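You operate a simulated robot arm through the tools that you are given. There is no shell and no other tool. Be economical: measure what you need, move in short steps, check, and stop when the job is done.

Carry out the task below with a simulated robot arm. There is one attempt and no reset: what you move stays moved.

## Task
Swap the tank's brown filter for the white one on the tank top.
Fine: tank off first; the brown one goes in the steel pan; shut and clamp the cover. Set down upright: brown filter, white filter. Where these are worked on the way, their far stop is far enough and under half their travel is too little: filter clamp.
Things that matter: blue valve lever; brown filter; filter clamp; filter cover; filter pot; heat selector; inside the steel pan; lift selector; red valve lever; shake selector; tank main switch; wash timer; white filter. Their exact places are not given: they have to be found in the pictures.

It is judged by the outcome, as a careful person would: the job done as asked, and still so three seconds after it is handed in. It fails if anything else is knocked over, pushed out of place, dropped, spilled or broken. A push-on lid holds only when it is set on centred and level and pressed home; a screw cap is set on level and turned clockwise until tight.

## Robot
A 6-joint arm with a two-finger parallel gripper on a trunk, on a base that drives. Base frame: it is fixed to the floor where the robot stands at the start and does not move with it; the origin is under the middle of the robot, x ahead of it, y to its left, z up. Units: m, degrees, N and s.
With the tool pointing down near the work surface it reaches from about 0.36 to 0.88 m from the robot's upright axis, wherever it stands. Its first joint turns from -115.0 to 115.0 degrees. Places, roughly: blue valve lever [0.3, 0.4, 0.7]; filter clamp [0.6, 0.3, 1]; filter cover [0.6, 0.4, 1]; filter pot [0.6, 0.4, 0.8]; heat selector [0.6, 0.3, 0.7]; inside the steel pan [0.7, 0.7, 0.9]; lift selector [0.6, 0.3, 0.8]; red valve lever [0.1, 0.5, 0.7]; shake selector [0.7, 0.2, 0.7]; tank main switch [0.5, 0.3, 0.7]; wash timer [0.7, 0.2, 0.7]; white filter [2, 0.25, 1.25]. Payload 3.43 kg.
The tool frame sits at the grasp point between the pads (the TCP): z along the fingers, y along the line on which they close. The tips reach 0.034 m beyond it. Largest opening 0.128 m; finger width 0.024, thickness 0.012; the body of the gripper, 0.048 by 0.13 m, starts 0.096 m behind the TCP.
Orientation is that of the tool frame in the base frame, as a unit quaternion [w, x, y, z]. With the fingers straight down and closing along the base's y, the tool's x points along the base's -x, its y along +y and its z along -z.

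## Interface
- The arm moves only by the tool jog_arm. Its argument "targets" is a list of rows, each a list of 7 numbers: the turn, a rotation vector about the base's x, y, z in degrees, then the shift along the base's x, y, z in m, then the gripper command, from -1 (fully open) to 1 (shut), values between in proportion. In form: [[ax, ay, az, x, y, z, fingers], ...]. A call has 1 to 10 rows; each row is the pose to reach, as a shift and turn from the pose commanded when the call began. Each row takes 0.2 s and may step no farther than 0.05 m and 8.6 degrees from the row before; otherwise, or with a gripper value out of range, the whole call is refused. A pose out of reach is approached as far as the arm can. The call stops where the force on the tool passes 50 N (or 10 N more than at its start, if that is more) or the arm is blocked; 0.2 s more then pass. Each finger travels about 0.108 m/s and halts on what it meets, pressing with about 36 N; the grip force reading is that of the motor and also rises with nothing between the fingers. The clock runs only during rows and for 0.2 s after the last one: add rows that repeat a pose to give the fingers time. The reply holds the time, the measured pose of the TCP, the force on the tool along the base axes, the opening and the grip force, in the units named above and with some noise, with the torque about the TCP (base axes, N m) and any sound that the robot's microphone picked up.
- Cameras (640 x 400 px; columns grow to the right, rows downward): "scene" is now at [0.0049, 0.2256, 1.3787]; the picture's right is [0.35, -0.94, 0.00], its down [-0.56, -0.21, -0.80] and it looks along [0.75, 0.28, -0.60] (base axes); focal length 214 px, centre (320, 200). "wrist" rides on the gripper at [0.076, -0.011, -0.16] in the tool frame; the picture's right is [0.15, 0.99, 0.00], its down [-0.88, 0.13, -0.46] and it looks along [-0.45, 0.07, 0.89] (tool axes); focal length 234 px, centre (320, 200).
- camera(camera): a new picture of that camera. The clock stands still meanwhile.
- raise_lower(by): slides the trunk up (or, below 0, down) by that many m; the arm and the scene camera ride with it, the base frame stays. It gives what a move gives, with no picture.
- base_move(legs): drives the robot by 1 to 6 legs, each [ahead, turn to the left] in m and degrees, along the robot's own axes; the way and the turn of a leg run together, so that a leg with both is an arc; at most 1.5 m and 180 degrees a leg. The arm and the cameras ride along, it lands a little off, and it stops where it bumps. It gives what a move gives.
- turn_head(pan, tilt): turns the head with the scene camera to pan (to the left, within 103 degrees either way) and tilt (down, from -29 to 69), counted from straight ahead of the robot. It gives what a move gives.
- measure_at(camera, pixels): there is no depth. For up to 12 entries [column, row, z] of the newest picture of that camera ("zoom" is the newest enlarged one), the place [x, y] in the base frame at which the ray of that pixel passes the height z, good to about 0.002 m. The clock stands still meanwhile.
- close_up(camera, box): a new picture of the part [left, top, right, bottom] of that camera's present view, enlarged. The clock stands still meanwhile.
- finish_job(): hands the job in; it is judged then, once.

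Go step by step. Measure first, check grasps and placings, and put right what went wrong. The budget is 80 turns and 60 pictures, counting those below and the enlarged ones. Unless the task says otherwise, let go and move clear before handing in, and close with one line.

The tools are called after "Request:" as name(argument=value, ...) on one line, values as JSON. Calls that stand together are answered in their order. jog_arm: Moves the arm, as the interface text tells. Its arguments: {"type":"object","properties":{"targets":{"type":"array","items":{"type":"array","items":{"type":"number"}}}},"required":["targets"]} The other tools are called the same way: raise_lower (by) slides the trunk up or down; base_move (legs) drives the base; turn_head (pan, tilt) turns the head that bears the scene camera; camera (camera) takes a picture; measure_at (camera, pixels) gives the place at which the rays of pixels pass given heights; close_up (camera, box) takes an enlarged picture of a part of a camera's view; finish_job () hands the job in.

At the start:

```text
time_s: 0.0
tcp_pos: [0.4125, 0.2477, 1.2162]
orientation: [0.0, 0.0, 1.0, 0.0]
contact_force: [0.5, -0.2, 0.2]
moment: [0.01, -0.03, 0.03]
width: 0.1279
grip_force: 0.0
trunk travel left (down, up): [-0.65, 0.14]
robot x, y, heading: [-0.001, 0.0011, -0.1]
head pan, tilt: [20.2, 36.9]
```

scene: 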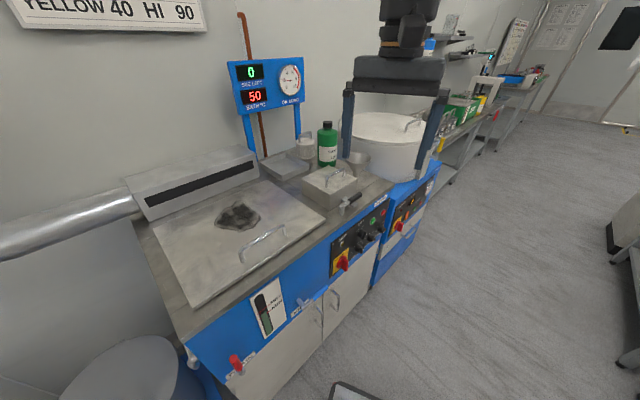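
wrist: 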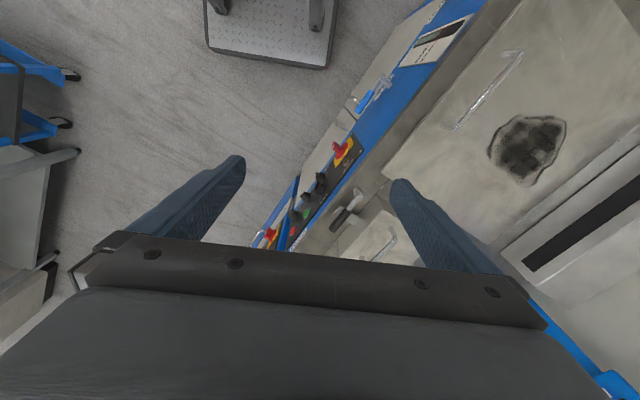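

The scene shows the tank with its controls around (345,250), the filter cover near (328,185) and the clamp near (350,203). I'll enlarge those areas.

Request:
close_up(camera="scene", box=[240, 120, 440, 245])

Request:
close_up(camera="scene", box=[300, 170, 460, 290])

Request:
close_up(camera="scene", box=[420, 10, 560, 110])

```text
3.20 times, centred on (340, 182) of scene
```

zoom: 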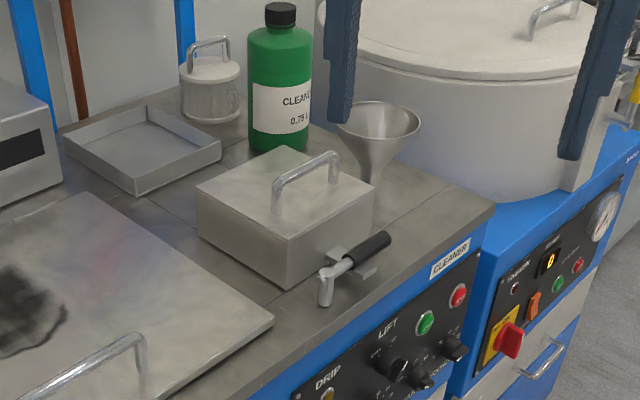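

```text
3.33 times, centred on (380, 230) of scene
```

zoom: 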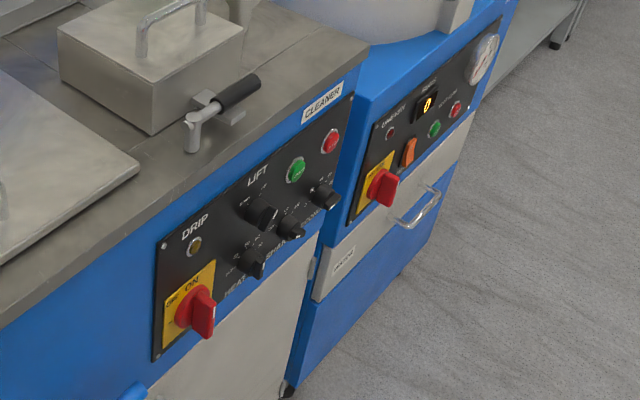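

```text
4.00 times, centred on (490, 60) of scene
```

zoom: 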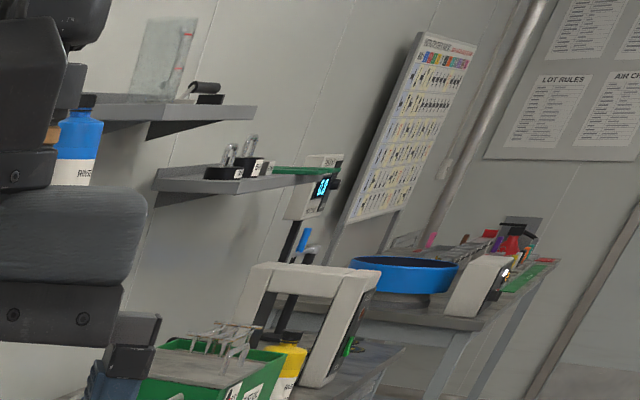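

The white filter is the white handled cylinder near (305,147), well away from the rough place I was given. The pan is near (283,165). I'll look closer at the switch and measure.

Request:
close_up(camera="scene", box=[325, 225, 389, 285])

Request:
close_up(camera="scene", box=[290, 155, 386, 215])

Request:
measure_at(camera="scene", pixels=[[341, 214, 0.9], [341, 214, 0.88], [329, 209, 0.9], [301, 186, 0.9], [343, 263, 0.7], [305, 159, 0.9], [262, 165, 0.9], [283, 180, 0.9], [309, 167, 0.9], [394, 182, 0.9], [187, 340, 0.9]])

```text
6.67 times, centred on (357, 255) of scene
```

zoom: 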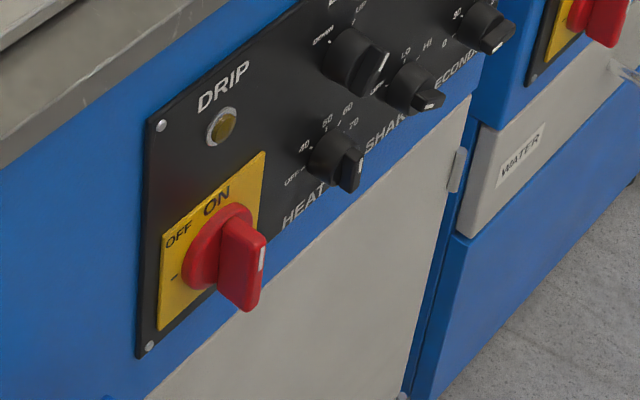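

```text
6.67 times, centred on (338, 185) of scene
```

zoom: 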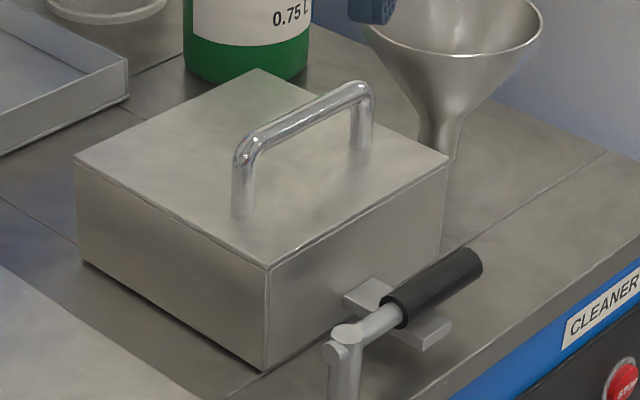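

```text
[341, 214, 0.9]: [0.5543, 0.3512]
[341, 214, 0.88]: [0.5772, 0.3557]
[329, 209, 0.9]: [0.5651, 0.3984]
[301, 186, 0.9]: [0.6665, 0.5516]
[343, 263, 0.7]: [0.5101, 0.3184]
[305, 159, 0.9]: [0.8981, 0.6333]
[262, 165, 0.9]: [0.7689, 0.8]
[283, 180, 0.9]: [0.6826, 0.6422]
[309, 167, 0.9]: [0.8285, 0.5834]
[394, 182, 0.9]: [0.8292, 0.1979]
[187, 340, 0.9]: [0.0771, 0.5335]
```

I'll use parallax between the scene and wrist pictures to get heights, using the lid handle feet, the switch knob and the clamp.

Request:
measure_at(camera="scene", pixels=[[241, 262, 0.9], [241, 262, 1.0], [284, 235, 0.9], [284, 235, 1.0], [344, 262, 0.65], [344, 262, 0.75], [359, 197, 0.9], [359, 197, 1.0]])

Request:
measure_at(camera="wrist", pixels=[[520, 53, 0.9], [520, 53, 1.0], [455, 128, 0.9], [455, 128, 1.0], [342, 150, 0.65], [342, 150, 0.75], [335, 222, 0.9], [335, 222, 1.0]])

Request:
close_up(camera="wrist", box=[240, 120, 420, 270])

```text
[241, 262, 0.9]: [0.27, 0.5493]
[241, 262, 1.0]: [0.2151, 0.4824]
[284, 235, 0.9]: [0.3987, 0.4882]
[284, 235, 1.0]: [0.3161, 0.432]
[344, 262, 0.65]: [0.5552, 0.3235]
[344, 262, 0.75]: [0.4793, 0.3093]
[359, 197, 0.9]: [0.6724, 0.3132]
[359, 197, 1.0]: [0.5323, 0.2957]
```

```text
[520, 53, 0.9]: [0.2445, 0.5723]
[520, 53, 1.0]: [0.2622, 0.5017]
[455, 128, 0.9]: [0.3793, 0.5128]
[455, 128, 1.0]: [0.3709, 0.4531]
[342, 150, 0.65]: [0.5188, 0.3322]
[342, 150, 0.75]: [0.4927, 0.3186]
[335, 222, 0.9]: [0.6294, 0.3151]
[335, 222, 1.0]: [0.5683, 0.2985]
```

```text
2.67 times, centred on (330, 195) of wrist
```

zoom: 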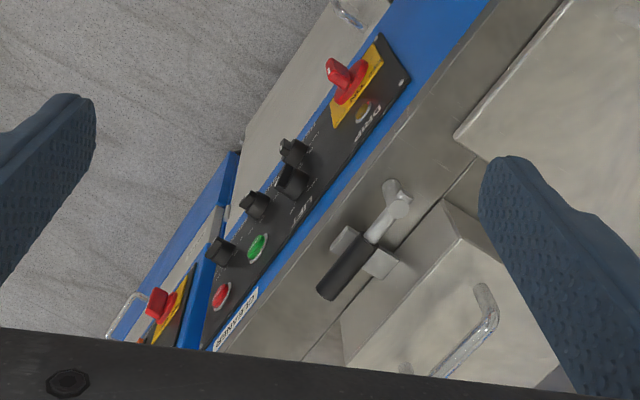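

I'll measure more matched features, using the wrist close-up against the scene.

Request:
measure_at(camera="zoom", pixels=[[398, 205, 0.9], [398, 205, 1.0], [458, 240, 0.9], [458, 240, 1.0], [442, 200, 0.85], [442, 200, 0.95], [327, 292, 0.9], [327, 292, 1.0], [350, 92, 0.7], [350, 92, 0.75], [372, 55, 0.7], [372, 55, 0.75]])

Request:
measure_at(camera="scene", pixels=[[342, 205, 0.9], [342, 205, 1.0], [330.2, 195.2, 0.9], [330.2, 195.2, 1.0], [329.75, 210.5, 0.85], [329.75, 210.5, 0.95], [359.5, 194.5, 0.9], [359.5, 194.5, 1.0], [338, 261.5, 0.7], [338, 261.5, 0.75]])

```text
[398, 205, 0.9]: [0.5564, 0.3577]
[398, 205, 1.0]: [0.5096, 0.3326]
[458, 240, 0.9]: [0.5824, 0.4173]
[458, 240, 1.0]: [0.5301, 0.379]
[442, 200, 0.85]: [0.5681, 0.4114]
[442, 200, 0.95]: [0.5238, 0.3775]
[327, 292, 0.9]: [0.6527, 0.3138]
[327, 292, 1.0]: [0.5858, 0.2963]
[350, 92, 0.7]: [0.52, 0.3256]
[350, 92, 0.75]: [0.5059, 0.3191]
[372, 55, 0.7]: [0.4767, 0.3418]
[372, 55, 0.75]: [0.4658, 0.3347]
```

```text
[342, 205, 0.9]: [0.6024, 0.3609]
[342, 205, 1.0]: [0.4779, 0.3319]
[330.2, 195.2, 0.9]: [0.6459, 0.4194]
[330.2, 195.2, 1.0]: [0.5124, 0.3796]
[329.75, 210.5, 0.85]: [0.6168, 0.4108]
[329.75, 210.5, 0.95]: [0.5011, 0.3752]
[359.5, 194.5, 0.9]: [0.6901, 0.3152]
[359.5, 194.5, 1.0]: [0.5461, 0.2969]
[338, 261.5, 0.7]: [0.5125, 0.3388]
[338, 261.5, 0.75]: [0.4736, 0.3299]
```

The tank front runs along u≈(0.913,-0.408) and the inward normal is n≈(0.408,0.913). The worktop is at z≈0.918, the clamp pivot at (0.529,0.343,0.959) and the switch near (0.50,0.325,0.72). The white filter is out of reach from here, so the base has to move. First I'll check that the floor on the right is clear.

Request:
measure_at(camera="wrist", pixels=[[75, 75, 0], [65, 120, 0], [78, 153, 0], [50, 255, 0], [205, 45, 0], [325, 65, 0]])

Request:
turn_head(pan=-60, tilt=45)

Request:
camera(camera="scene")

```text
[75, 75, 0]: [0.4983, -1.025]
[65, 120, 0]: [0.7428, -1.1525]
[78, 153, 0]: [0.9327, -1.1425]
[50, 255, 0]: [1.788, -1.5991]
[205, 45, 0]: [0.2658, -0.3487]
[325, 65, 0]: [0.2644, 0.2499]
```

```text
time_s: 1.5
tcp_pos: [0.4137, 0.2471, 1.2161]
orientation: [0.0, 0.0, 1.0, 0.0]
contact_force: [0.0, -0.9, 0.8]
moment: [0.0, 0.02, 0.01]
width: 0.128
grip_force: 0.1
trunk travel left (down, up): [-0.65, 0.14]
robot x, y, heading: [0.0009, -0.0022, 0.1]
head pan, tilt: [-60.0, 45.0]
```

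```text
51 pictures are left
```

scene: 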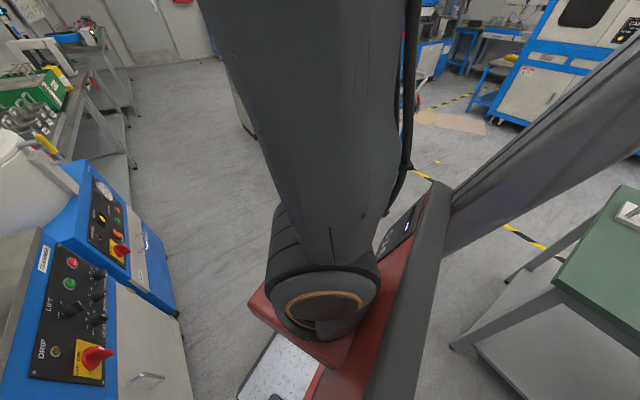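

The floor is clear to y≈-1.0. I'll drive so the robot faces the tank squarely, about 0.65 m from its front.

Request:
base_move(legs=[[0, -35], [0.44, 0], [0, 101], [-0.07, 0]])

Request:
turn_head(pan=10, tilt=40)

Request:
camera(camera="scene")

Request:
camera(camera="wrist")

```text
time_s: 10.7
tcp_pos: [0.2732, 0.1633, 1.2163]
orientation: [0.0, -0.545, 0.839, 0.0]
contact_force: [0.0, -0.4, -0.4]
moment: [-0.01, -0.01, 0.0]
width: 0.128
grip_force: 0.0
trunk travel left (down, up): [-0.65, 0.14]
robot x, y, heading: [0.3269, -0.3159, 66.2]
head pan, tilt: [-60.0, 45.0]
```

```text
time_s: 12.1
tcp_pos: [0.2742, 0.1632, 1.2157]
orientation: [0.0, -0.545, 0.838, 0.0]
contact_force: [0.0, 0.1, -0.1]
moment: [0.02, -0.01, -0.03]
width: 0.128
grip_force: 0.1
trunk travel left (down, up): [-0.65, 0.14]
robot x, y, heading: [0.3282, -0.3108, 66.3]
head pan, tilt: [10.0, 40.0]
```

```text
50 pictures are left
```

scene: 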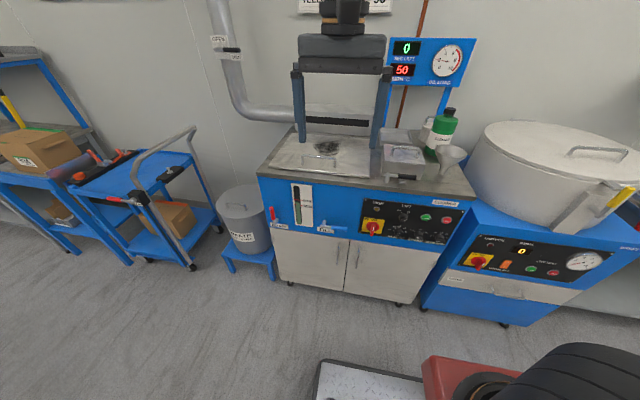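

```text
49 pictures are left
```

wrist: 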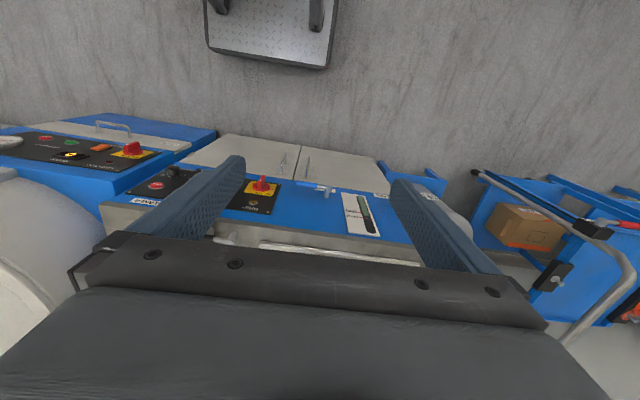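

The robot now faces the tank squarely. I'll zoom on the panel near (370,225) and the cover near (403,155).

Request:
close_up(camera="scene", box=[350, 190, 470, 250])

Request:
close_up(camera="scene", box=[370, 100, 482, 210])

Request:
measure_at(camera="scene", pixels=[[373, 228, 0.7], [373, 228, 0.75], [383, 175, 0.92], [427, 178, 0.92], [259, 173, 0.92], [474, 194, 0.92]])

```text
5.33 times, centred on (410, 220) of scene
```

zoom: 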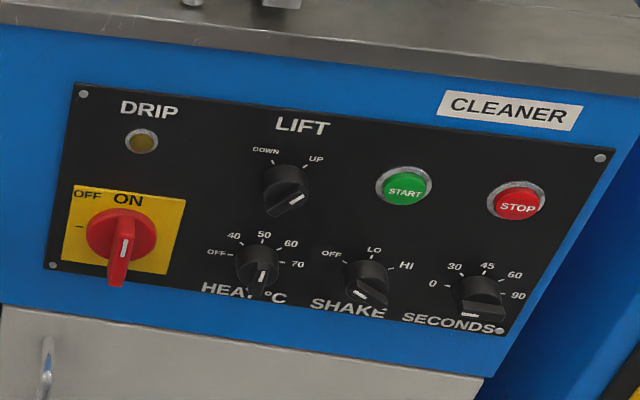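

```text
3.64 times, centred on (426, 155) of scene
```

zoom: 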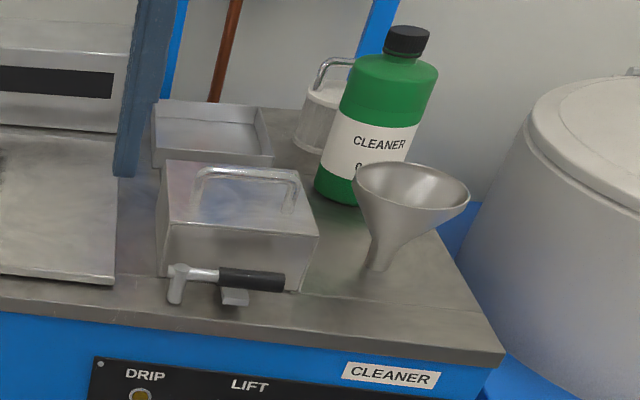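

```text
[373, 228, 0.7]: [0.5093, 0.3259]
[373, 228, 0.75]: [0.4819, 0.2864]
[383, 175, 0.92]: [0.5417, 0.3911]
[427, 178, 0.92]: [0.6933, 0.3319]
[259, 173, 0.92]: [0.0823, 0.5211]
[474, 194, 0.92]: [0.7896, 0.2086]
```

I'll measure the knob precisely, with several pixels at several heights.

Request:
close_up(camera="scene", box=[354, 208, 394, 244])

Request:
close_up(camera="wrist", box=[220, 160, 310, 220])

```text
11.11 times, centred on (374, 226) of scene
```

zoom: 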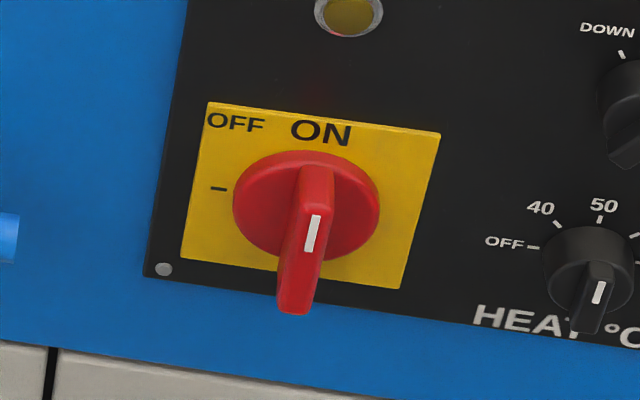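

```text
6.67 times, centred on (265, 190) of wrist
```

zoom: 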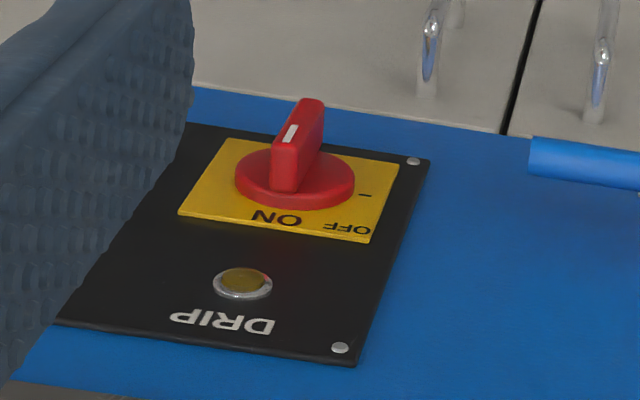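

I'll triangulate the yellow plate corners from both views.

Request:
measure_at(camera="zoom", pixels=[[368, 241, 0.7], [368, 241, 0.8], [398, 165, 0.65], [398, 165, 0.75], [180, 213, 0.7], [180, 213, 0.8], [229, 138, 0.65], [229, 138, 0.75], [285, 146, 0.7], [285, 146, 0.75]])

Request:
measure_at(camera="scene", pixels=[[363.9, 217.3, 0.7], [363.9, 217.3, 0.8], [361.6, 231.2, 0.65], [361.6, 231.2, 0.75], [384.9, 220, 0.7], [384.9, 220, 0.8], [381.2, 234.1, 0.65], [381.2, 234.1, 0.75], [373.5, 227, 0.7], [373.5, 227, 0.75]])

```text
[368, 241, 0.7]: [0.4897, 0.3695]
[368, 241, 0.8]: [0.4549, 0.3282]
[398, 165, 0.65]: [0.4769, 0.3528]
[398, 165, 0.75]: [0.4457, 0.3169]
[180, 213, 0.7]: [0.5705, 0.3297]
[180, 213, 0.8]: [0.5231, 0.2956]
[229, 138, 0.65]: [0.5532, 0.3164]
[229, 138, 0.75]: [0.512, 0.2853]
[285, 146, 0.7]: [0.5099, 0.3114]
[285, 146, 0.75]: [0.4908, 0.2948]
```

```text
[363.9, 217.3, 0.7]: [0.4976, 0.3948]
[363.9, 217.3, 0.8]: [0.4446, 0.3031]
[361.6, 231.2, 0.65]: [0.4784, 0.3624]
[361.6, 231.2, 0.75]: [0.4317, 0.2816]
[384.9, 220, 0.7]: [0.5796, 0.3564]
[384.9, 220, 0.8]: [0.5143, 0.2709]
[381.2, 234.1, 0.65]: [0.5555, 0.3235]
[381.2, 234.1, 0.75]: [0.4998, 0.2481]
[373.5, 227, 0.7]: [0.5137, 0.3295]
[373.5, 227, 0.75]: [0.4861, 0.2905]
```

The yellow plate is vertical. Its centre, and so the knob's, is at about (0.509,0.329,0.709), and its face is at t≈0.508 along n. I'll back off 0.12 m and lower the trunk 0.5 m, then swing the gripper to point at the panel.

Request:
base_move(legs=[[-0.12, 0]])

Request:
raise_lower(by=-0.5)

Request:
jog_arm(targets=[[7.3, -3.26, 0, 0.02, 0.01, 0, -0.2], [14.6, -6.5, 0, 0.04, 0.02, 0, -0.2], [21.9, -9.8, 0, 0.06, 0.03, 0, -0.2], [29.2, -13.0, 0, 0.08, 0.045, 0, -0.2], [36.5, -16.3, 0, 0.1, 0.06, 0, -0.2], [43.8, -19.6, 0, 0.12, 0.075, 0, -0.2], [51.1, -22.8, 0, 0.14, 0.09, 0, -0.2], [58.4, -26.1, 0, 0.16, 0.11, 0, -0.2], [65.7, -29.4, 0, 0.18, 0.13, 0, -0.2], [73.0, -32.6, 0, 0.2, 0.15, 0, -0.2]])

```text
time_s: 13.4
tcp_pos: [0.2247, 0.0542, 1.2164]
orientation: [-0.001, -0.544, 0.839, 0.0]
contact_force: [0.1, 0.0, 0.8]
moment: [-0.02, -0.01, -0.01]
width: 0.1283
grip_force: 0.0
trunk travel left (down, up): [-0.65, 0.14]
robot x, y, heading: [0.2795, -0.4208, 65.8]
head pan, tilt: [10.0, 40.0]
```

```text
refused: -0.5 is not a number from -0.4 to 0.4
```

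```text
time_s: 15.6
tcp_pos: [0.425, 0.2031, 1.2169]
orientation: [0.54, -0.416, 0.643, 0.35]
contact_force: [-1.0, -0.4, -1.3]
moment: [-0.03, 0.04, -0.02]
width: 0.0769
grip_force: 0.0
trunk travel left (down, up): [-0.65, 0.14]
robot x, y, heading: [0.282, -0.421, 66.0]
head pan, tilt: [10.0, 40.0]
```

The trunk moves at most 0.4 m at a time and the swing worked. TCP t≈0.36 is clear of the tank, so I'll lower in two steps and finish levelling.

Request:
raise_lower(by=-0.4)

Request:
raise_lower(by=-0.1)

Request:
jog_arm(targets=[[5, -2.2, 0, 0.02, 0.01, -0.005, -0.2], [9.2, -4.1, 0, 0.035, 0.02, -0.008, -0.2], [9.2, -4.1, 0, 0.035, 0.02, -0.008, -0.2]])

Request:
camera(camera="wrist")

Request:
close_up(camera="scene", box=[270, 100, 470, 225])

```text
time_s: 19.4
tcp_pos: [0.4388, 0.2326, 0.8163]
orientation: [0.538, -0.418, 0.642, 0.35]
contact_force: [-1.5, -0.4, -0.1]
moment: [-0.01, 0.04, -0.03]
width: 0.0769
grip_force: 0.0
trunk travel left (down, up): [-0.25, 0.54]
robot x, y, heading: [0.2809, -0.4234, 66.2]
head pan, tilt: [10.0, 40.0]
```

```text
time_s: 20.7
tcp_pos: [0.4482, 0.2564, 0.7167]
orientation: [0.54, -0.416, 0.644, 0.348]
contact_force: [0.3, 0.2, 0.1]
moment: [-0.03, 0.0, 0.01]
width: 0.0769
grip_force: 0.0
trunk travel left (down, up): [-0.15, 0.64]
robot x, y, heading: [0.2871, -0.4266, 65.8]
head pan, tilt: [10.0, 40.0]
```

```text
time_s: 21.5
tcp_pos: [0.4824, 0.2771, 0.7095]
orientation: [0.594, -0.385, 0.594, 0.383]
contact_force: [0.0, -0.4, 1.1]
moment: [0.04, 0.02, 0.03]
width: 0.0767
grip_force: 0.1
out of reach, approached as far as the arm can: row 1
trunk travel left (down, up): [-0.15, 0.64]
robot x, y, heading: [0.2816, -0.4216, 66.1]
head pan, tilt: [10.0, 40.0]
```

```text
44 pictures are left
```

wrist: 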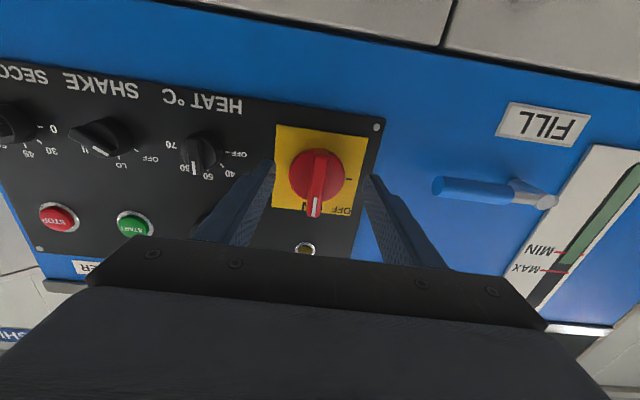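

```text
3.20 times, centred on (370, 162) of scene
```

zoom: 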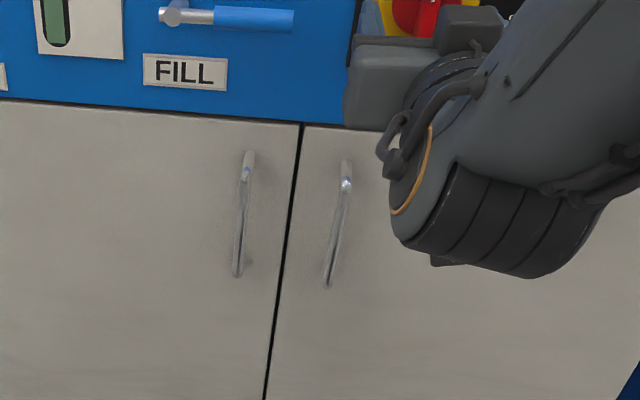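

The fingers straddle the ridge at (316,185), with tips at t≈0.484. I'll shift slightly right and close.

Request:
jog_arm(targets=[[0, 0, 0, 0.003, -0.001, -0.001, 0.2], [0, 0, 0, 0.003, -0.001, -0.001, 0.9], [0, 0, 0, 0.003, -0.001, -0.001, 0.9], [0, 0, 0, 0.003, -0.001, -0.001, 0.9], [0, 0, 0, 0.003, -0.001, -0.001, 0.9]])

Request:
camera(camera="wrist")

```text
time_s: 22.7
tcp_pos: [0.4863, 0.2775, 0.7077]
orientation: [0.593, -0.385, 0.594, 0.384]
contact_force: [-9.6, 7.1, 0.1]
moment: [0.12, -0.18, -0.24]
width: 0.0131
grip_force: 45.2
trunk travel left (down, up): [-0.15, 0.64]
robot x, y, heading: [0.2818, -0.4224, 66.1]
head pan, tilt: [10.0, 40.0]
```

```text
42 pictures are left
```

wrist: 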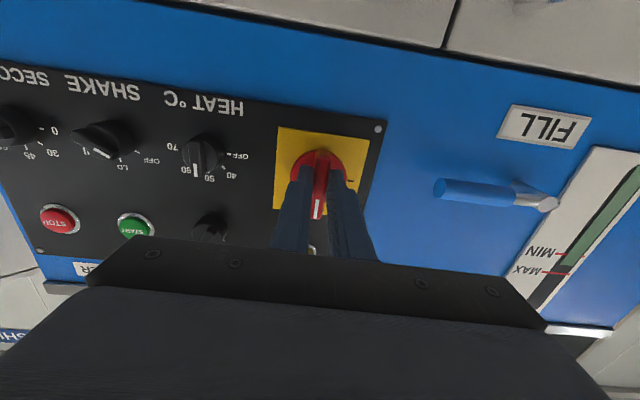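

The ridge is gripped at 13 mm. I'll turn it anticlockwise toward OFF.

Request:
jog_arm(targets=[[-3.47, -7.76, 0, -0.002, 0.001, 0, 0.9], [-6.94, -15.5, 0, -0.002, 0.001, 0, 0.9], [-10.4, -23.3, 0, -0.002, 0.001, 0, 0.9], [-13.9, -31.0, 0, -0.002, 0.001, 0, 0.9], [-17.3, -38.8, 0, -0.002, 0.001, 0, 0.9], [-20.8, -46.6, 0, -0.002, 0.001, 0, 0.9], [-24.3, -54.3, 0, -0.002, 0.001, 0, 0.9], [-27.7, -62.1, 0, -0.002, 0.001, 0, 0.9], [-31.2, -69.8, 0, -0.002, 0.001, 0, 0.9], [-34.6, -77.4, 0, -0.002, 0.001, 0, 0.9]])

Request:
camera(camera="wrist")

```text
time_s: 23.9
tcp_pos: [0.4877, 0.2755, 0.7093]
orientation: [0.69, -0.556, 0.434, 0.16]
contact_force: [7.9, -7.0, 5.9]
moment: [-0.64, 0.39, -1.37]
width: 0.0128
grip_force: 44.9
trunk travel left (down, up): [-0.15, 0.64]
robot x, y, heading: [0.2827, -0.419, 65.7]
head pan, tilt: [10.0, 40.0]
stopped in row 5: the force on the tool passed its limit at 53 N (the readings are from after the stop); the commanded pose is now the measured one
```

```text
41 pictures are left
```

wrist: 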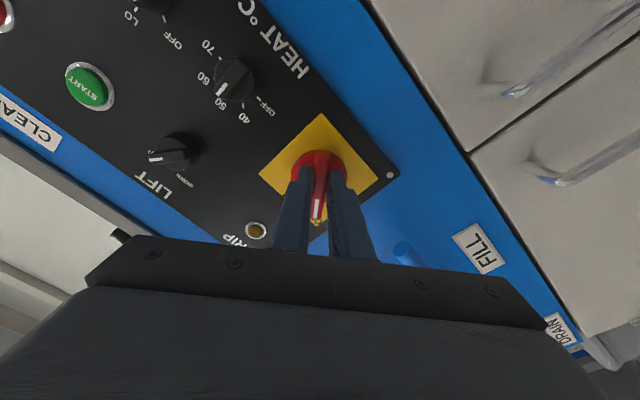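

The knob has turned about 40°, with side forces showing slight misalignment (+u, +z). I'll recentre and continue in smaller steps.

Request:
jog_arm(targets=[[0, 0, 0, 0.002, -0.001, 0.001, 0.9], [-2.04, -4.56, 0, 0.002, -0.001, 0.001, 0.9], [-4.1, -9.1, 0, 0.002, -0.001, 0.001, 0.9], [-6.1, -13.7, 0, 0.002, -0.001, 0.002, 0.9], [-8.2, -18.3, 0, 0.002, -0.001, 0.002, 0.9], [-10.2, -22.8, 0, 0.002, -0.001, 0.002, 0.9], [-12.2, -27.4, 0, 0.002, -0.001, 0.002, 0.9], [-14.3, -32.0, 0, 0.002, -0.001, 0.002, 0.9], [-16.3, -36.5, 0, 0.002, -0.001, 0.002, 0.9], [-18.4, -41.1, 0, 0.002, -0.001, 0.002, 0.9]])

Request:
camera(camera="wrist")

```text
time_s: 26.1
tcp_pos: [0.4915, 0.2734, 0.714]
orientation: [0.703, -0.677, 0.186, -0.116]
contact_force: [8.4, -27.5, 25.3]
moment: [0.26, 0.15, -0.08]
width: 0.0128
grip_force: 44.9
trunk travel left (down, up): [-0.15, 0.64]
robot x, y, heading: [0.2806, -0.4221, 65.4]
head pan, tilt: [10.0, 40.0]
```

```text
40 pictures are left
```

wrist: 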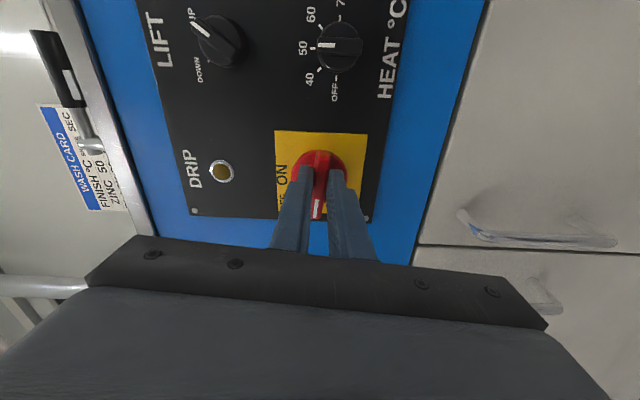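

The knob is about 85° round. I'll turn a few degrees more with relief, then open and back off along -n.

Request:
jog_arm(targets=[[-1, -2.2, 0, 0, -0.001, 0.002, 0.9], [-2.8, -6.4, 0, 0, -0.001, 0.002, 0.9], [-3.6, -8.2, 0, 0, -0.001, 0.002, 0.9], [-3.6, -8.2, 0, 0, -0.001, 0.002, 0.9], [-3.6, -8.2, 0, 0, -0.001, 0.002, -0.1], [-3.6, -8.2, 0, 0, -0.001, 0.002, -0.1], [-3.6, -8.2, 0, 0, -0.001, 0.002, -0.1], [-3.6, -8.2, 0, -0.016, -0.037, 0.002, -0.1], [-3.6, -8.2, 0, -0.036, -0.081, 0.002, -0.1]])

Request:
close_up(camera="wrist", box=[180, 50, 480, 240])

```text
time_s: 28.1
tcp_pos: [0.4525, 0.2699, 0.7384]
orientation: [-0.691, 0.691, -0.13, 0.168]
contact_force: [-0.3, -0.9, 0.1]
moment: [-0.01, -0.03, 0.0]
width: 0.0704
grip_force: 0.0
out of reach, approached as far as the arm can: row 8, 9
trunk travel left (down, up): [-0.15, 0.64]
robot x, y, heading: [0.2828, -0.4242, 65.6]
head pan, tilt: [10.0, 40.0]
```

```text
2.11 times, centred on (330, 145) of wrist
```

zoom: 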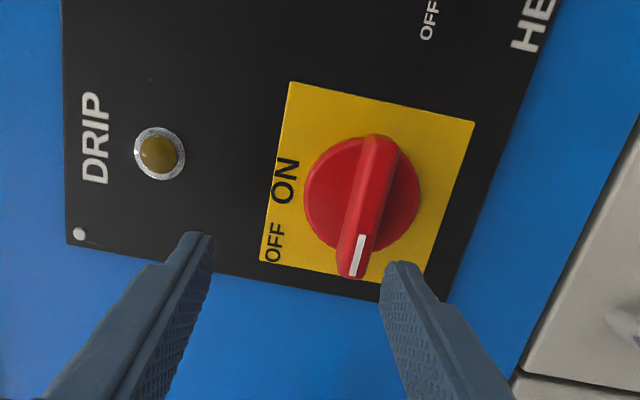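

The knob marker now points to OFF. The arm can't retract further, so I'll back the base off 0.15 m, raise the trunk and check from the scene camera.

Request:
base_move(legs=[[-0.15, 0]])

Request:
raise_lower(by=0.4)

Request:
raise_lower(by=0.15)

Request:
camera(camera="scene")

```text
time_s: 29.5
tcp_pos: [0.3908, 0.1295, 0.7372]
orientation: [0.691, -0.69, 0.131, -0.17]
contact_force: [-0.6, -0.3, -0.3]
moment: [0.0, -0.01, 0.0]
width: 0.0705
grip_force: 0.0
trunk travel left (down, up): [-0.15, 0.64]
robot x, y, heading: [0.2197, -0.5622, 65.6]
head pan, tilt: [10.0, 40.0]
```

```text
time_s: 33.3
tcp_pos: [0.3909, 0.1314, 1.1386]
orientation: [0.691, -0.69, 0.131, -0.169]
contact_force: [-0.1, 0.5, 0.6]
moment: [0.02, 0.02, 0.0]
width: 0.0705
grip_force: 0.0
trunk travel left (down, up): [-0.55, 0.24]
robot x, y, heading: [0.2202, -0.56, 65.5]
head pan, tilt: [10.0, 40.0]
```

```text
time_s: 35.0
tcp_pos: [0.3926, 0.1307, 1.289]
orientation: [0.691, -0.69, 0.131, -0.17]
contact_force: [0.1, 0.3, 0.9]
moment: [-0.03, -0.02, 0.02]
width: 0.0704
grip_force: 0.0
trunk travel left (down, up): [-0.7, 0.09]
robot x, y, heading: [0.2162, -0.5626, 65.6]
head pan, tilt: [10.0, 40.0]
```

```text
38 pictures are left
```

scene: 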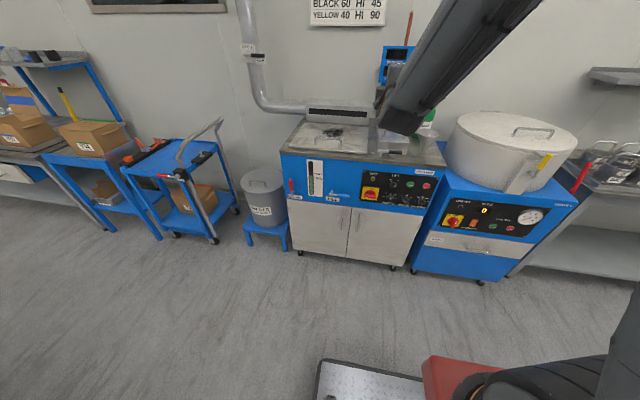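

The switch is set to OFF. I'll turn the gripper straight down by rotating −90° about the tank's u axis, which leaves it closing along n to suit the bars.

Request:
jog_arm(targets=[[-7.76, 3.47, 0, 0, 0, -0.01, -0.2], [-15.5, 6.94, 0, 0, 0, -0.02, -0.2], [-23.3, 10.4, 0, 0, 0, -0.03, -0.2], [-31.0, 13.9, 0, 0, 0, -0.04, -0.2], [-38.8, 17.3, 0, 0.01, 0.01, -0.05, -0.2], [-46.6, 20.8, 0, 0.02, 0.02, -0.06, -0.2], [-54.3, 24.3, 0, 0.03, 0.03, -0.07, -0.2], [-62.1, 27.7, 0, 0.04, 0.04, -0.07, -0.2], [-69.8, 31.2, 0, 0.05, 0.05, -0.07, -0.2], [-77.6, 34.7, 0, 0.06, 0.06, -0.07, -0.2]])

Request:
jog_arm(targets=[[-5.5, 2.4, 0, 0.02, 0.03, 0, -0.2], [-5.5, 2.4, -3, 0.04, 0.06, 0, -0.2]])

Request:
turn_head(pan=-5, tilt=40)

Request:
camera(camera="scene")

Request:
camera(camera="wrist")

```text
time_s: 37.2
tcp_pos: [0.4502, 0.1909, 1.2177]
orientation: [-0.045, 0.982, -0.182, 0.014]
contact_force: [-0.3, 0.4, 0.4]
moment: [0.04, -0.03, 0.02]
width: 0.077
grip_force: 0.0
trunk travel left (down, up): [-0.7, 0.09]
robot x, y, heading: [0.2151, -0.5639, 65.9]
head pan, tilt: [10.0, 40.0]
```

```text
time_s: 37.9
tcp_pos: [0.4805, 0.212, 1.2045]
orientation: [0.005, 0.978, -0.209, 0.004]
contact_force: [-0.8, 0.7, 0.4]
moment: [0.01, -0.01, 0.01]
width: 0.0769
grip_force: 0.0
out of reach, approached as far as the arm can: row 1, 2
trunk travel left (down, up): [-0.7, 0.09]
robot x, y, heading: [0.2186, -0.5591, 65.5]
head pan, tilt: [10.0, 40.0]
```

```text
time_s: 38.6
tcp_pos: [0.4805, 0.2134, 1.2059]
orientation: [0.004, 0.978, -0.209, 0.004]
contact_force: [-0.1, 0.3, -0.5]
moment: [-0.02, 0.02, -0.01]
width: 0.0768
grip_force: 0.0
trunk travel left (down, up): [-0.7, 0.09]
robot x, y, heading: [0.2213, -0.5616, 65.9]
head pan, tilt: [-5.0, 40.0]
```

```text
37 pictures are left
```

scene: 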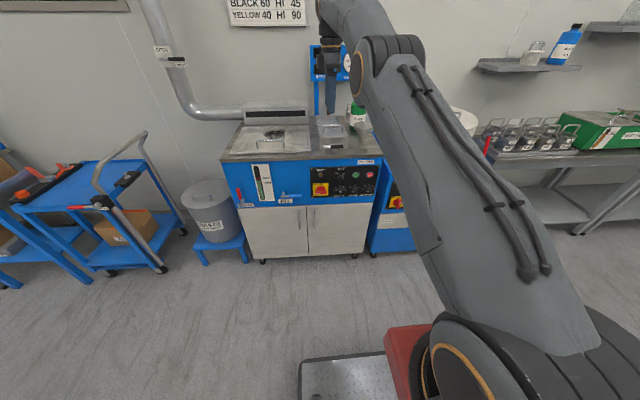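

```text
36 pictures are left
```

wrist: 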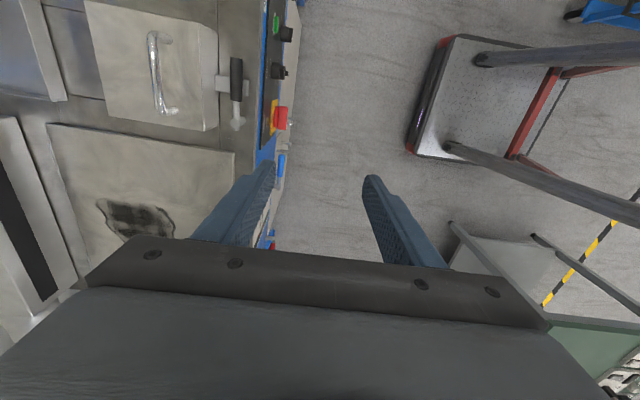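

Next I'll retract the arm about 0.3 m and drive in 0.5 m, so the pot, pan and white filter are all in reach.

Request:
jog_arm(targets=[[0, 0, 0, -0.018, -0.041, 0, -0.2], [0, 0, 0, -0.037, -0.082, 0, -0.2], [0, 0, 0, -0.055, -0.123, 0, -0.2], [0, 0, 0, -0.073, -0.164, 0, -0.2], [0, 0, 0, -0.092, -0.205, 0, -0.2], [0, 0, 0, -0.11, -0.246, 0, -0.2], [0, 0, 0, -0.125, -0.28, 0, -0.2]])

Request:
base_move(legs=[[0.5, 0]])

Request:
turn_head(pan=5, tilt=50)

Request:
camera(camera="scene")

Request:
camera(camera="wrist")

```text
time_s: 40.2
tcp_pos: [0.3543, -0.0671, 1.206]
orientation: [0.004, 0.978, -0.208, 0.005]
contact_force: [0.3, -0.5, -0.4]
moment: [-0.08, 0.06, -0.01]
width: 0.0765
grip_force: 0.1
trunk travel left (down, up): [-0.7, 0.09]
robot x, y, heading: [0.2191, -0.5621, 65.8]
head pan, tilt: [-5.0, 40.0]
```

```text
time_s: 43.2
tcp_pos: [0.5669, 0.3919, 1.2068]
orientation: [0.004, 0.977, -0.211, 0.005]
contact_force: [0.1, 1.0, -0.6]
moment: [0.0, 0.01, -0.01]
width: 0.0768
grip_force: 0.1
trunk travel left (down, up): [-0.7, 0.09]
robot x, y, heading: [0.425, -0.0999, 65.5]
head pan, tilt: [-5.0, 40.0]
```

```text
time_s: 43.9
tcp_pos: [0.5662, 0.3903, 1.2063]
orientation: [0.004, 0.977, -0.212, 0.005]
contact_force: [-0.1, -0.4, 0.3]
moment: [0.0, 0.03, -0.02]
width: 0.0768
grip_force: 0.1
trunk travel left (down, up): [-0.7, 0.09]
robot x, y, heading: [0.4274, -0.1083, 65.5]
head pan, tilt: [5.0, 50.0]
```

```text
35 pictures are left
```

scene: 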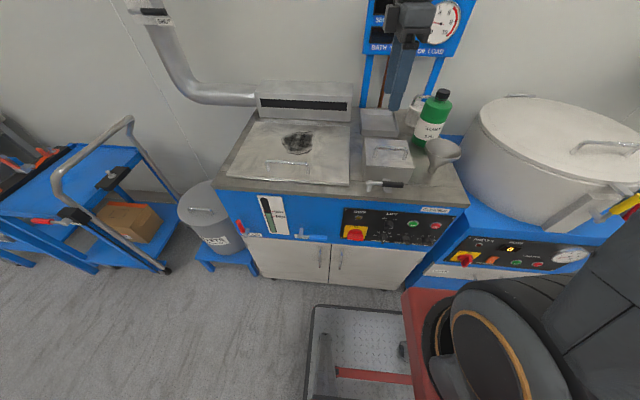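

```text
34 pictures are left
```

wrist: 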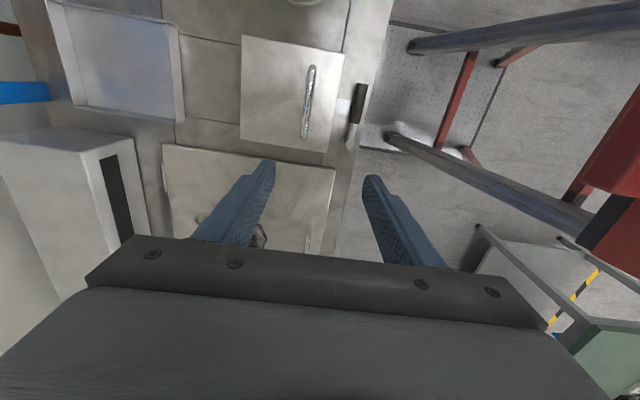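

Both views show the cover, clamp and pan clearly, so I'll take close-ups to triangulate.

Request:
close_up(camera="scene", box=[345, 90, 473, 200])

Request:
close_up(camera="wrist", box=[220, 0, 412, 160])

```text
3.64 times, centred on (409, 145) of scene
```

zoom: 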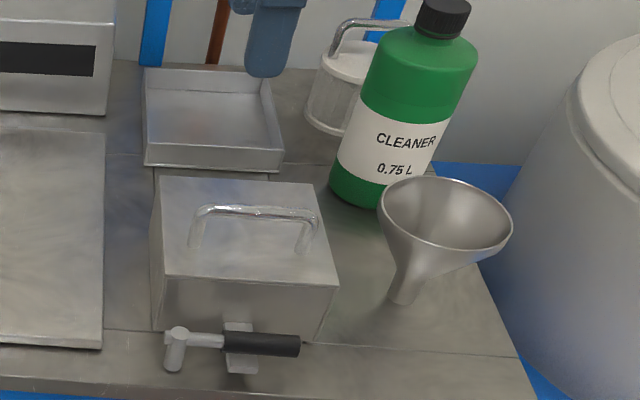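

```text
2.50 times, centred on (316, 80) of wrist
```

zoom: 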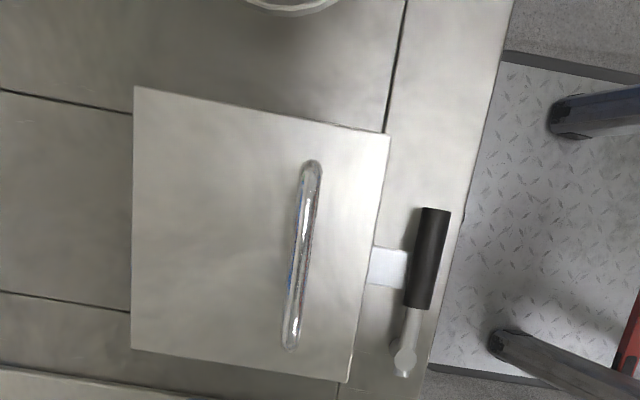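

I need to see the clamp pivot more closely.

Request:
close_up(camera="scene", box=[372, 170, 412, 200])

Request:
measure_at(camera="scene", pixels=[[369.5, 183, 0.96], [389, 184, 0.95], [427, 186, 0.95]])

Request:
measure_at(camera="wrist", pixels=[[352, 141, 0.96], [357.5, 102, 0.96], [363, 85, 0.96], [313.5, 65, 1.02], [309, 138, 1.02], [241, 35, 0.978], [344, 54, 0.978], [329, 152, 0.978], [241, 139, 0.978], [343, 106, 0.945]])

```text
13.33 times, centred on (392, 185) of scene
```

zoom: 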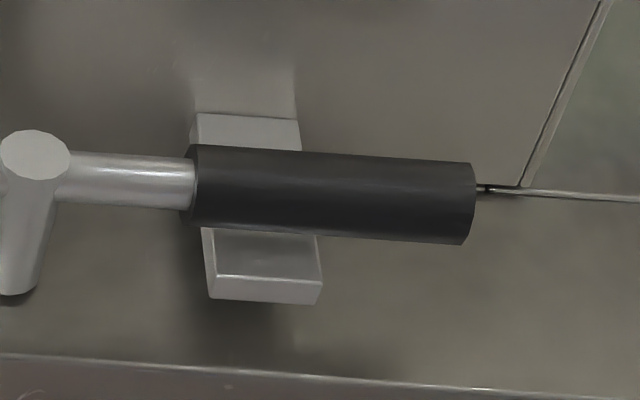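

```text
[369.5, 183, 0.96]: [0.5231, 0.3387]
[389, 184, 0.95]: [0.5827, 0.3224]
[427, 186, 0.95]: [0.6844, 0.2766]
```

```text
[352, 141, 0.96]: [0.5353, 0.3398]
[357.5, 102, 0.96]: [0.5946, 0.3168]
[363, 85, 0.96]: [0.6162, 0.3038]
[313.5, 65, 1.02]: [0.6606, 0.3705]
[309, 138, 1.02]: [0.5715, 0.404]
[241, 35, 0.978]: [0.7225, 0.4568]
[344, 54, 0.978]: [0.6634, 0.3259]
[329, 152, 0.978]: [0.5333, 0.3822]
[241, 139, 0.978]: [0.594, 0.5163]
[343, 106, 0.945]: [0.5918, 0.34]
```

The clamp is a lever on a vertical post at (0.530,0.341). It lies over the tab and swings horizontally outward, toward me. I'll straddle the black grip near its end with a 36 mm opening.

Request:
jog_arm(targets=[[0, 0, 0, 0.02, -0.04, 0, 0.44], [0, 0, 0, 0.042, -0.082, 0, 0.44], [0, 0, 0, 0.042, -0.082, -0.05, 0.44], [0, 0, 0, 0.042, -0.082, -0.1, 0.44], [0, 0, 0, 0.042, -0.082, -0.15, 0.44], [0, 0, 0, 0.042, -0.082, -0.18, 0.44], [0, 0, 0, 0.042, -0.082, -0.18, 0.44]])

Request:
camera(camera="wrist")

Request:
close_up(camera="scene", box=[345, 110, 473, 200])

```text
time_s: 45.5
tcp_pos: [0.6091, 0.3078, 1.0266]
orientation: [0.003, 0.977, -0.211, 0.005]
contact_force: [-0.3, -0.5, -0.2]
moment: [0.02, 0.02, 0.0]
width: 0.0355
grip_force: 0.1
trunk travel left (down, up): [-0.7, 0.09]
robot x, y, heading: [0.4276, -0.1026, 65.5]
head pan, tilt: [5.0, 50.0]
```

```text
30 pictures are left
```

wrist: 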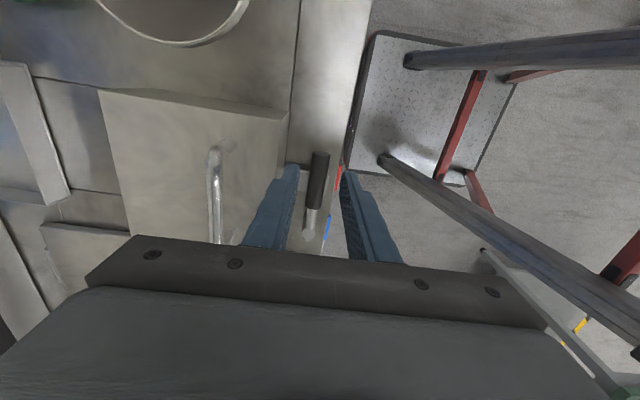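

```text
4.44 times, centred on (409, 155) of scene
```

zoom: 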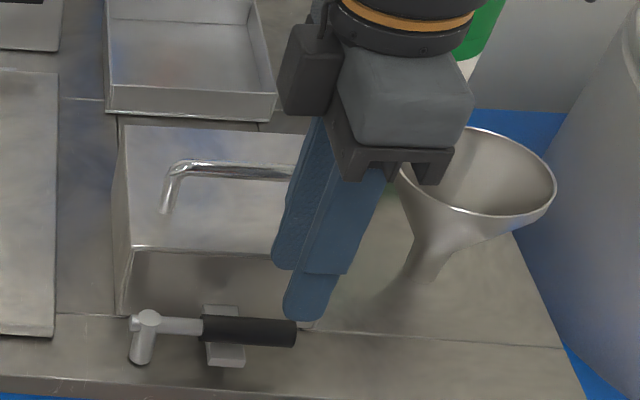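

The fingers straddle the grip (292 | 318 | 345), so I'll lower to grip height.

Request:
jog_arm(targets=[[0, 0, 0, -0.001, 0.0, -0.03, 0.44], [0, 0, 0, -0.001, 0.0, -0.057, 0.44], [0, 0, 0, -0.001, 0.0, -0.057, 0.6]])

Request:
close_up(camera="scene", box=[365, 140, 445, 200])

```text
time_s: 46.3
tcp_pos: [0.6081, 0.3083, 0.9699]
orientation: [0.004, 0.978, -0.211, 0.005]
contact_force: [0.1, 0.1, -0.7]
moment: [-0.03, 0.01, 0.0]
width: 0.0257
grip_force: 0.1
trunk travel left (down, up): [-0.7, 0.09]
robot x, y, heading: [0.4278, -0.1018, 65.3]
head pan, tilt: [5.0, 50.0]
```

```text
6.67 times, centred on (405, 170) of scene
```

zoom: 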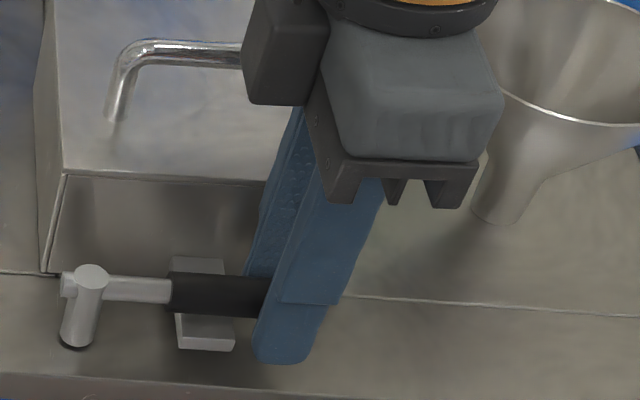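

Now I'll swing the lever outward about its post, clockwise seen from above, with the tool turning along.

Request:
jog_arm(targets=[[0, 0, -8, -0.0054, -0.0105, -0.057, 0.6], [0, 0, -16, -0.0121, -0.0202, -0.057, 0.6], [0, 0, -24, -0.0201, -0.0288, -0.057, 0.6], [0, 0, -32, -0.0294, -0.0363, -0.057, 0.6], [0, 0, -40, -0.0395, -0.0425, -0.057, 0.6], [0, 0, -48, -0.0503, -0.0471, -0.057, 0.6]])

```text
refused: row 1 steps farther than a row can; nothing moved
```

That was refused because I wrongly repeated the z offset. I'll correct it to 0.

Request:
jog_arm(targets=[[0, 0, -8, -0.0054, -0.0105, 0, 0.6], [0, 0, -16, -0.0121, -0.0202, 0, 0.6], [0, 0, -24, -0.0201, -0.0288, 0, 0.6], [0, 0, -32, -0.0294, -0.0363, 0, 0.6], [0, 0, -40, -0.0395, -0.0425, 0, 0.6], [0, 0, -48, -0.0503, -0.0471, 0, 0.6]])

Request:
camera(camera="wrist")

```text
time_s: 47.7
tcp_pos: [0.5576, 0.2608, 0.9702]
orientation: [0.006, 0.807, -0.591, 0.003]
contact_force: [-0.3, 0.7, 1.1]
moment: [0.04, -0.06, 0.04]
width: 0.0263
grip_force: 0.2
trunk travel left (down, up): [-0.7, 0.09]
robot x, y, heading: [0.4291, -0.1067, 65.4]
head pan, tilt: [5.0, 50.0]
```

```text
27 pictures are left
```

wrist: 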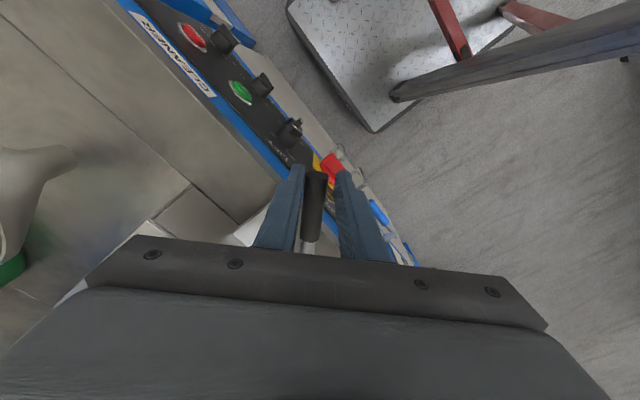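

The lever follows freely. I'll carry on to its far stop.

Request:
jog_arm(targets=[[0, 0, -8, -0.0115, -0.003, 0, 0.6], [0, 0, -16, -0.0232, -0.0045, 0, 0.6], [0, 0, -24, -0.035, -0.0043, 0, 0.6], [0, 0, -32, -0.0466, -0.0024, 0, 0.6], [0, 0, -40, -0.058, 0.001, 0, 0.6], [0, 0, -48, -0.0687, 0.006, 0, 0.6]])

Request:
close_up(camera="scene", box=[345, 130, 445, 210])

```text
time_s: 49.1
tcp_pos: [0.4907, 0.2684, 0.9691]
orientation: [-0.006, -0.496, 0.869, -0.001]
contact_force: [10.2, -1.4, 3.3]
moment: [-0.14, -0.16, 0.09]
width: 0.031
grip_force: 4.4
trunk travel left (down, up): [-0.7, 0.09]
robot x, y, heading: [0.4325, -0.1043, 65.2]
head pan, tilt: [5.0, 50.0]
```

```text
5.00 times, centred on (395, 170) of scene
```

zoom: 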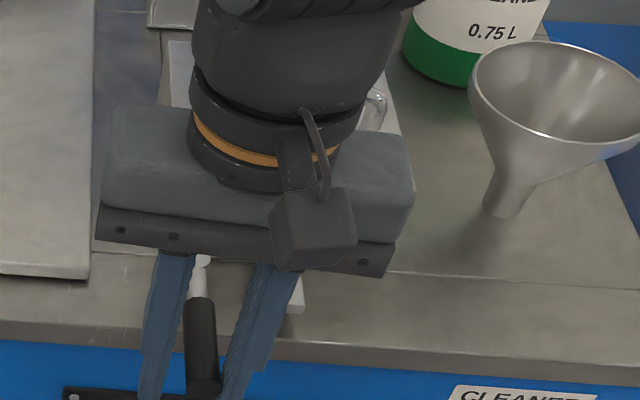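

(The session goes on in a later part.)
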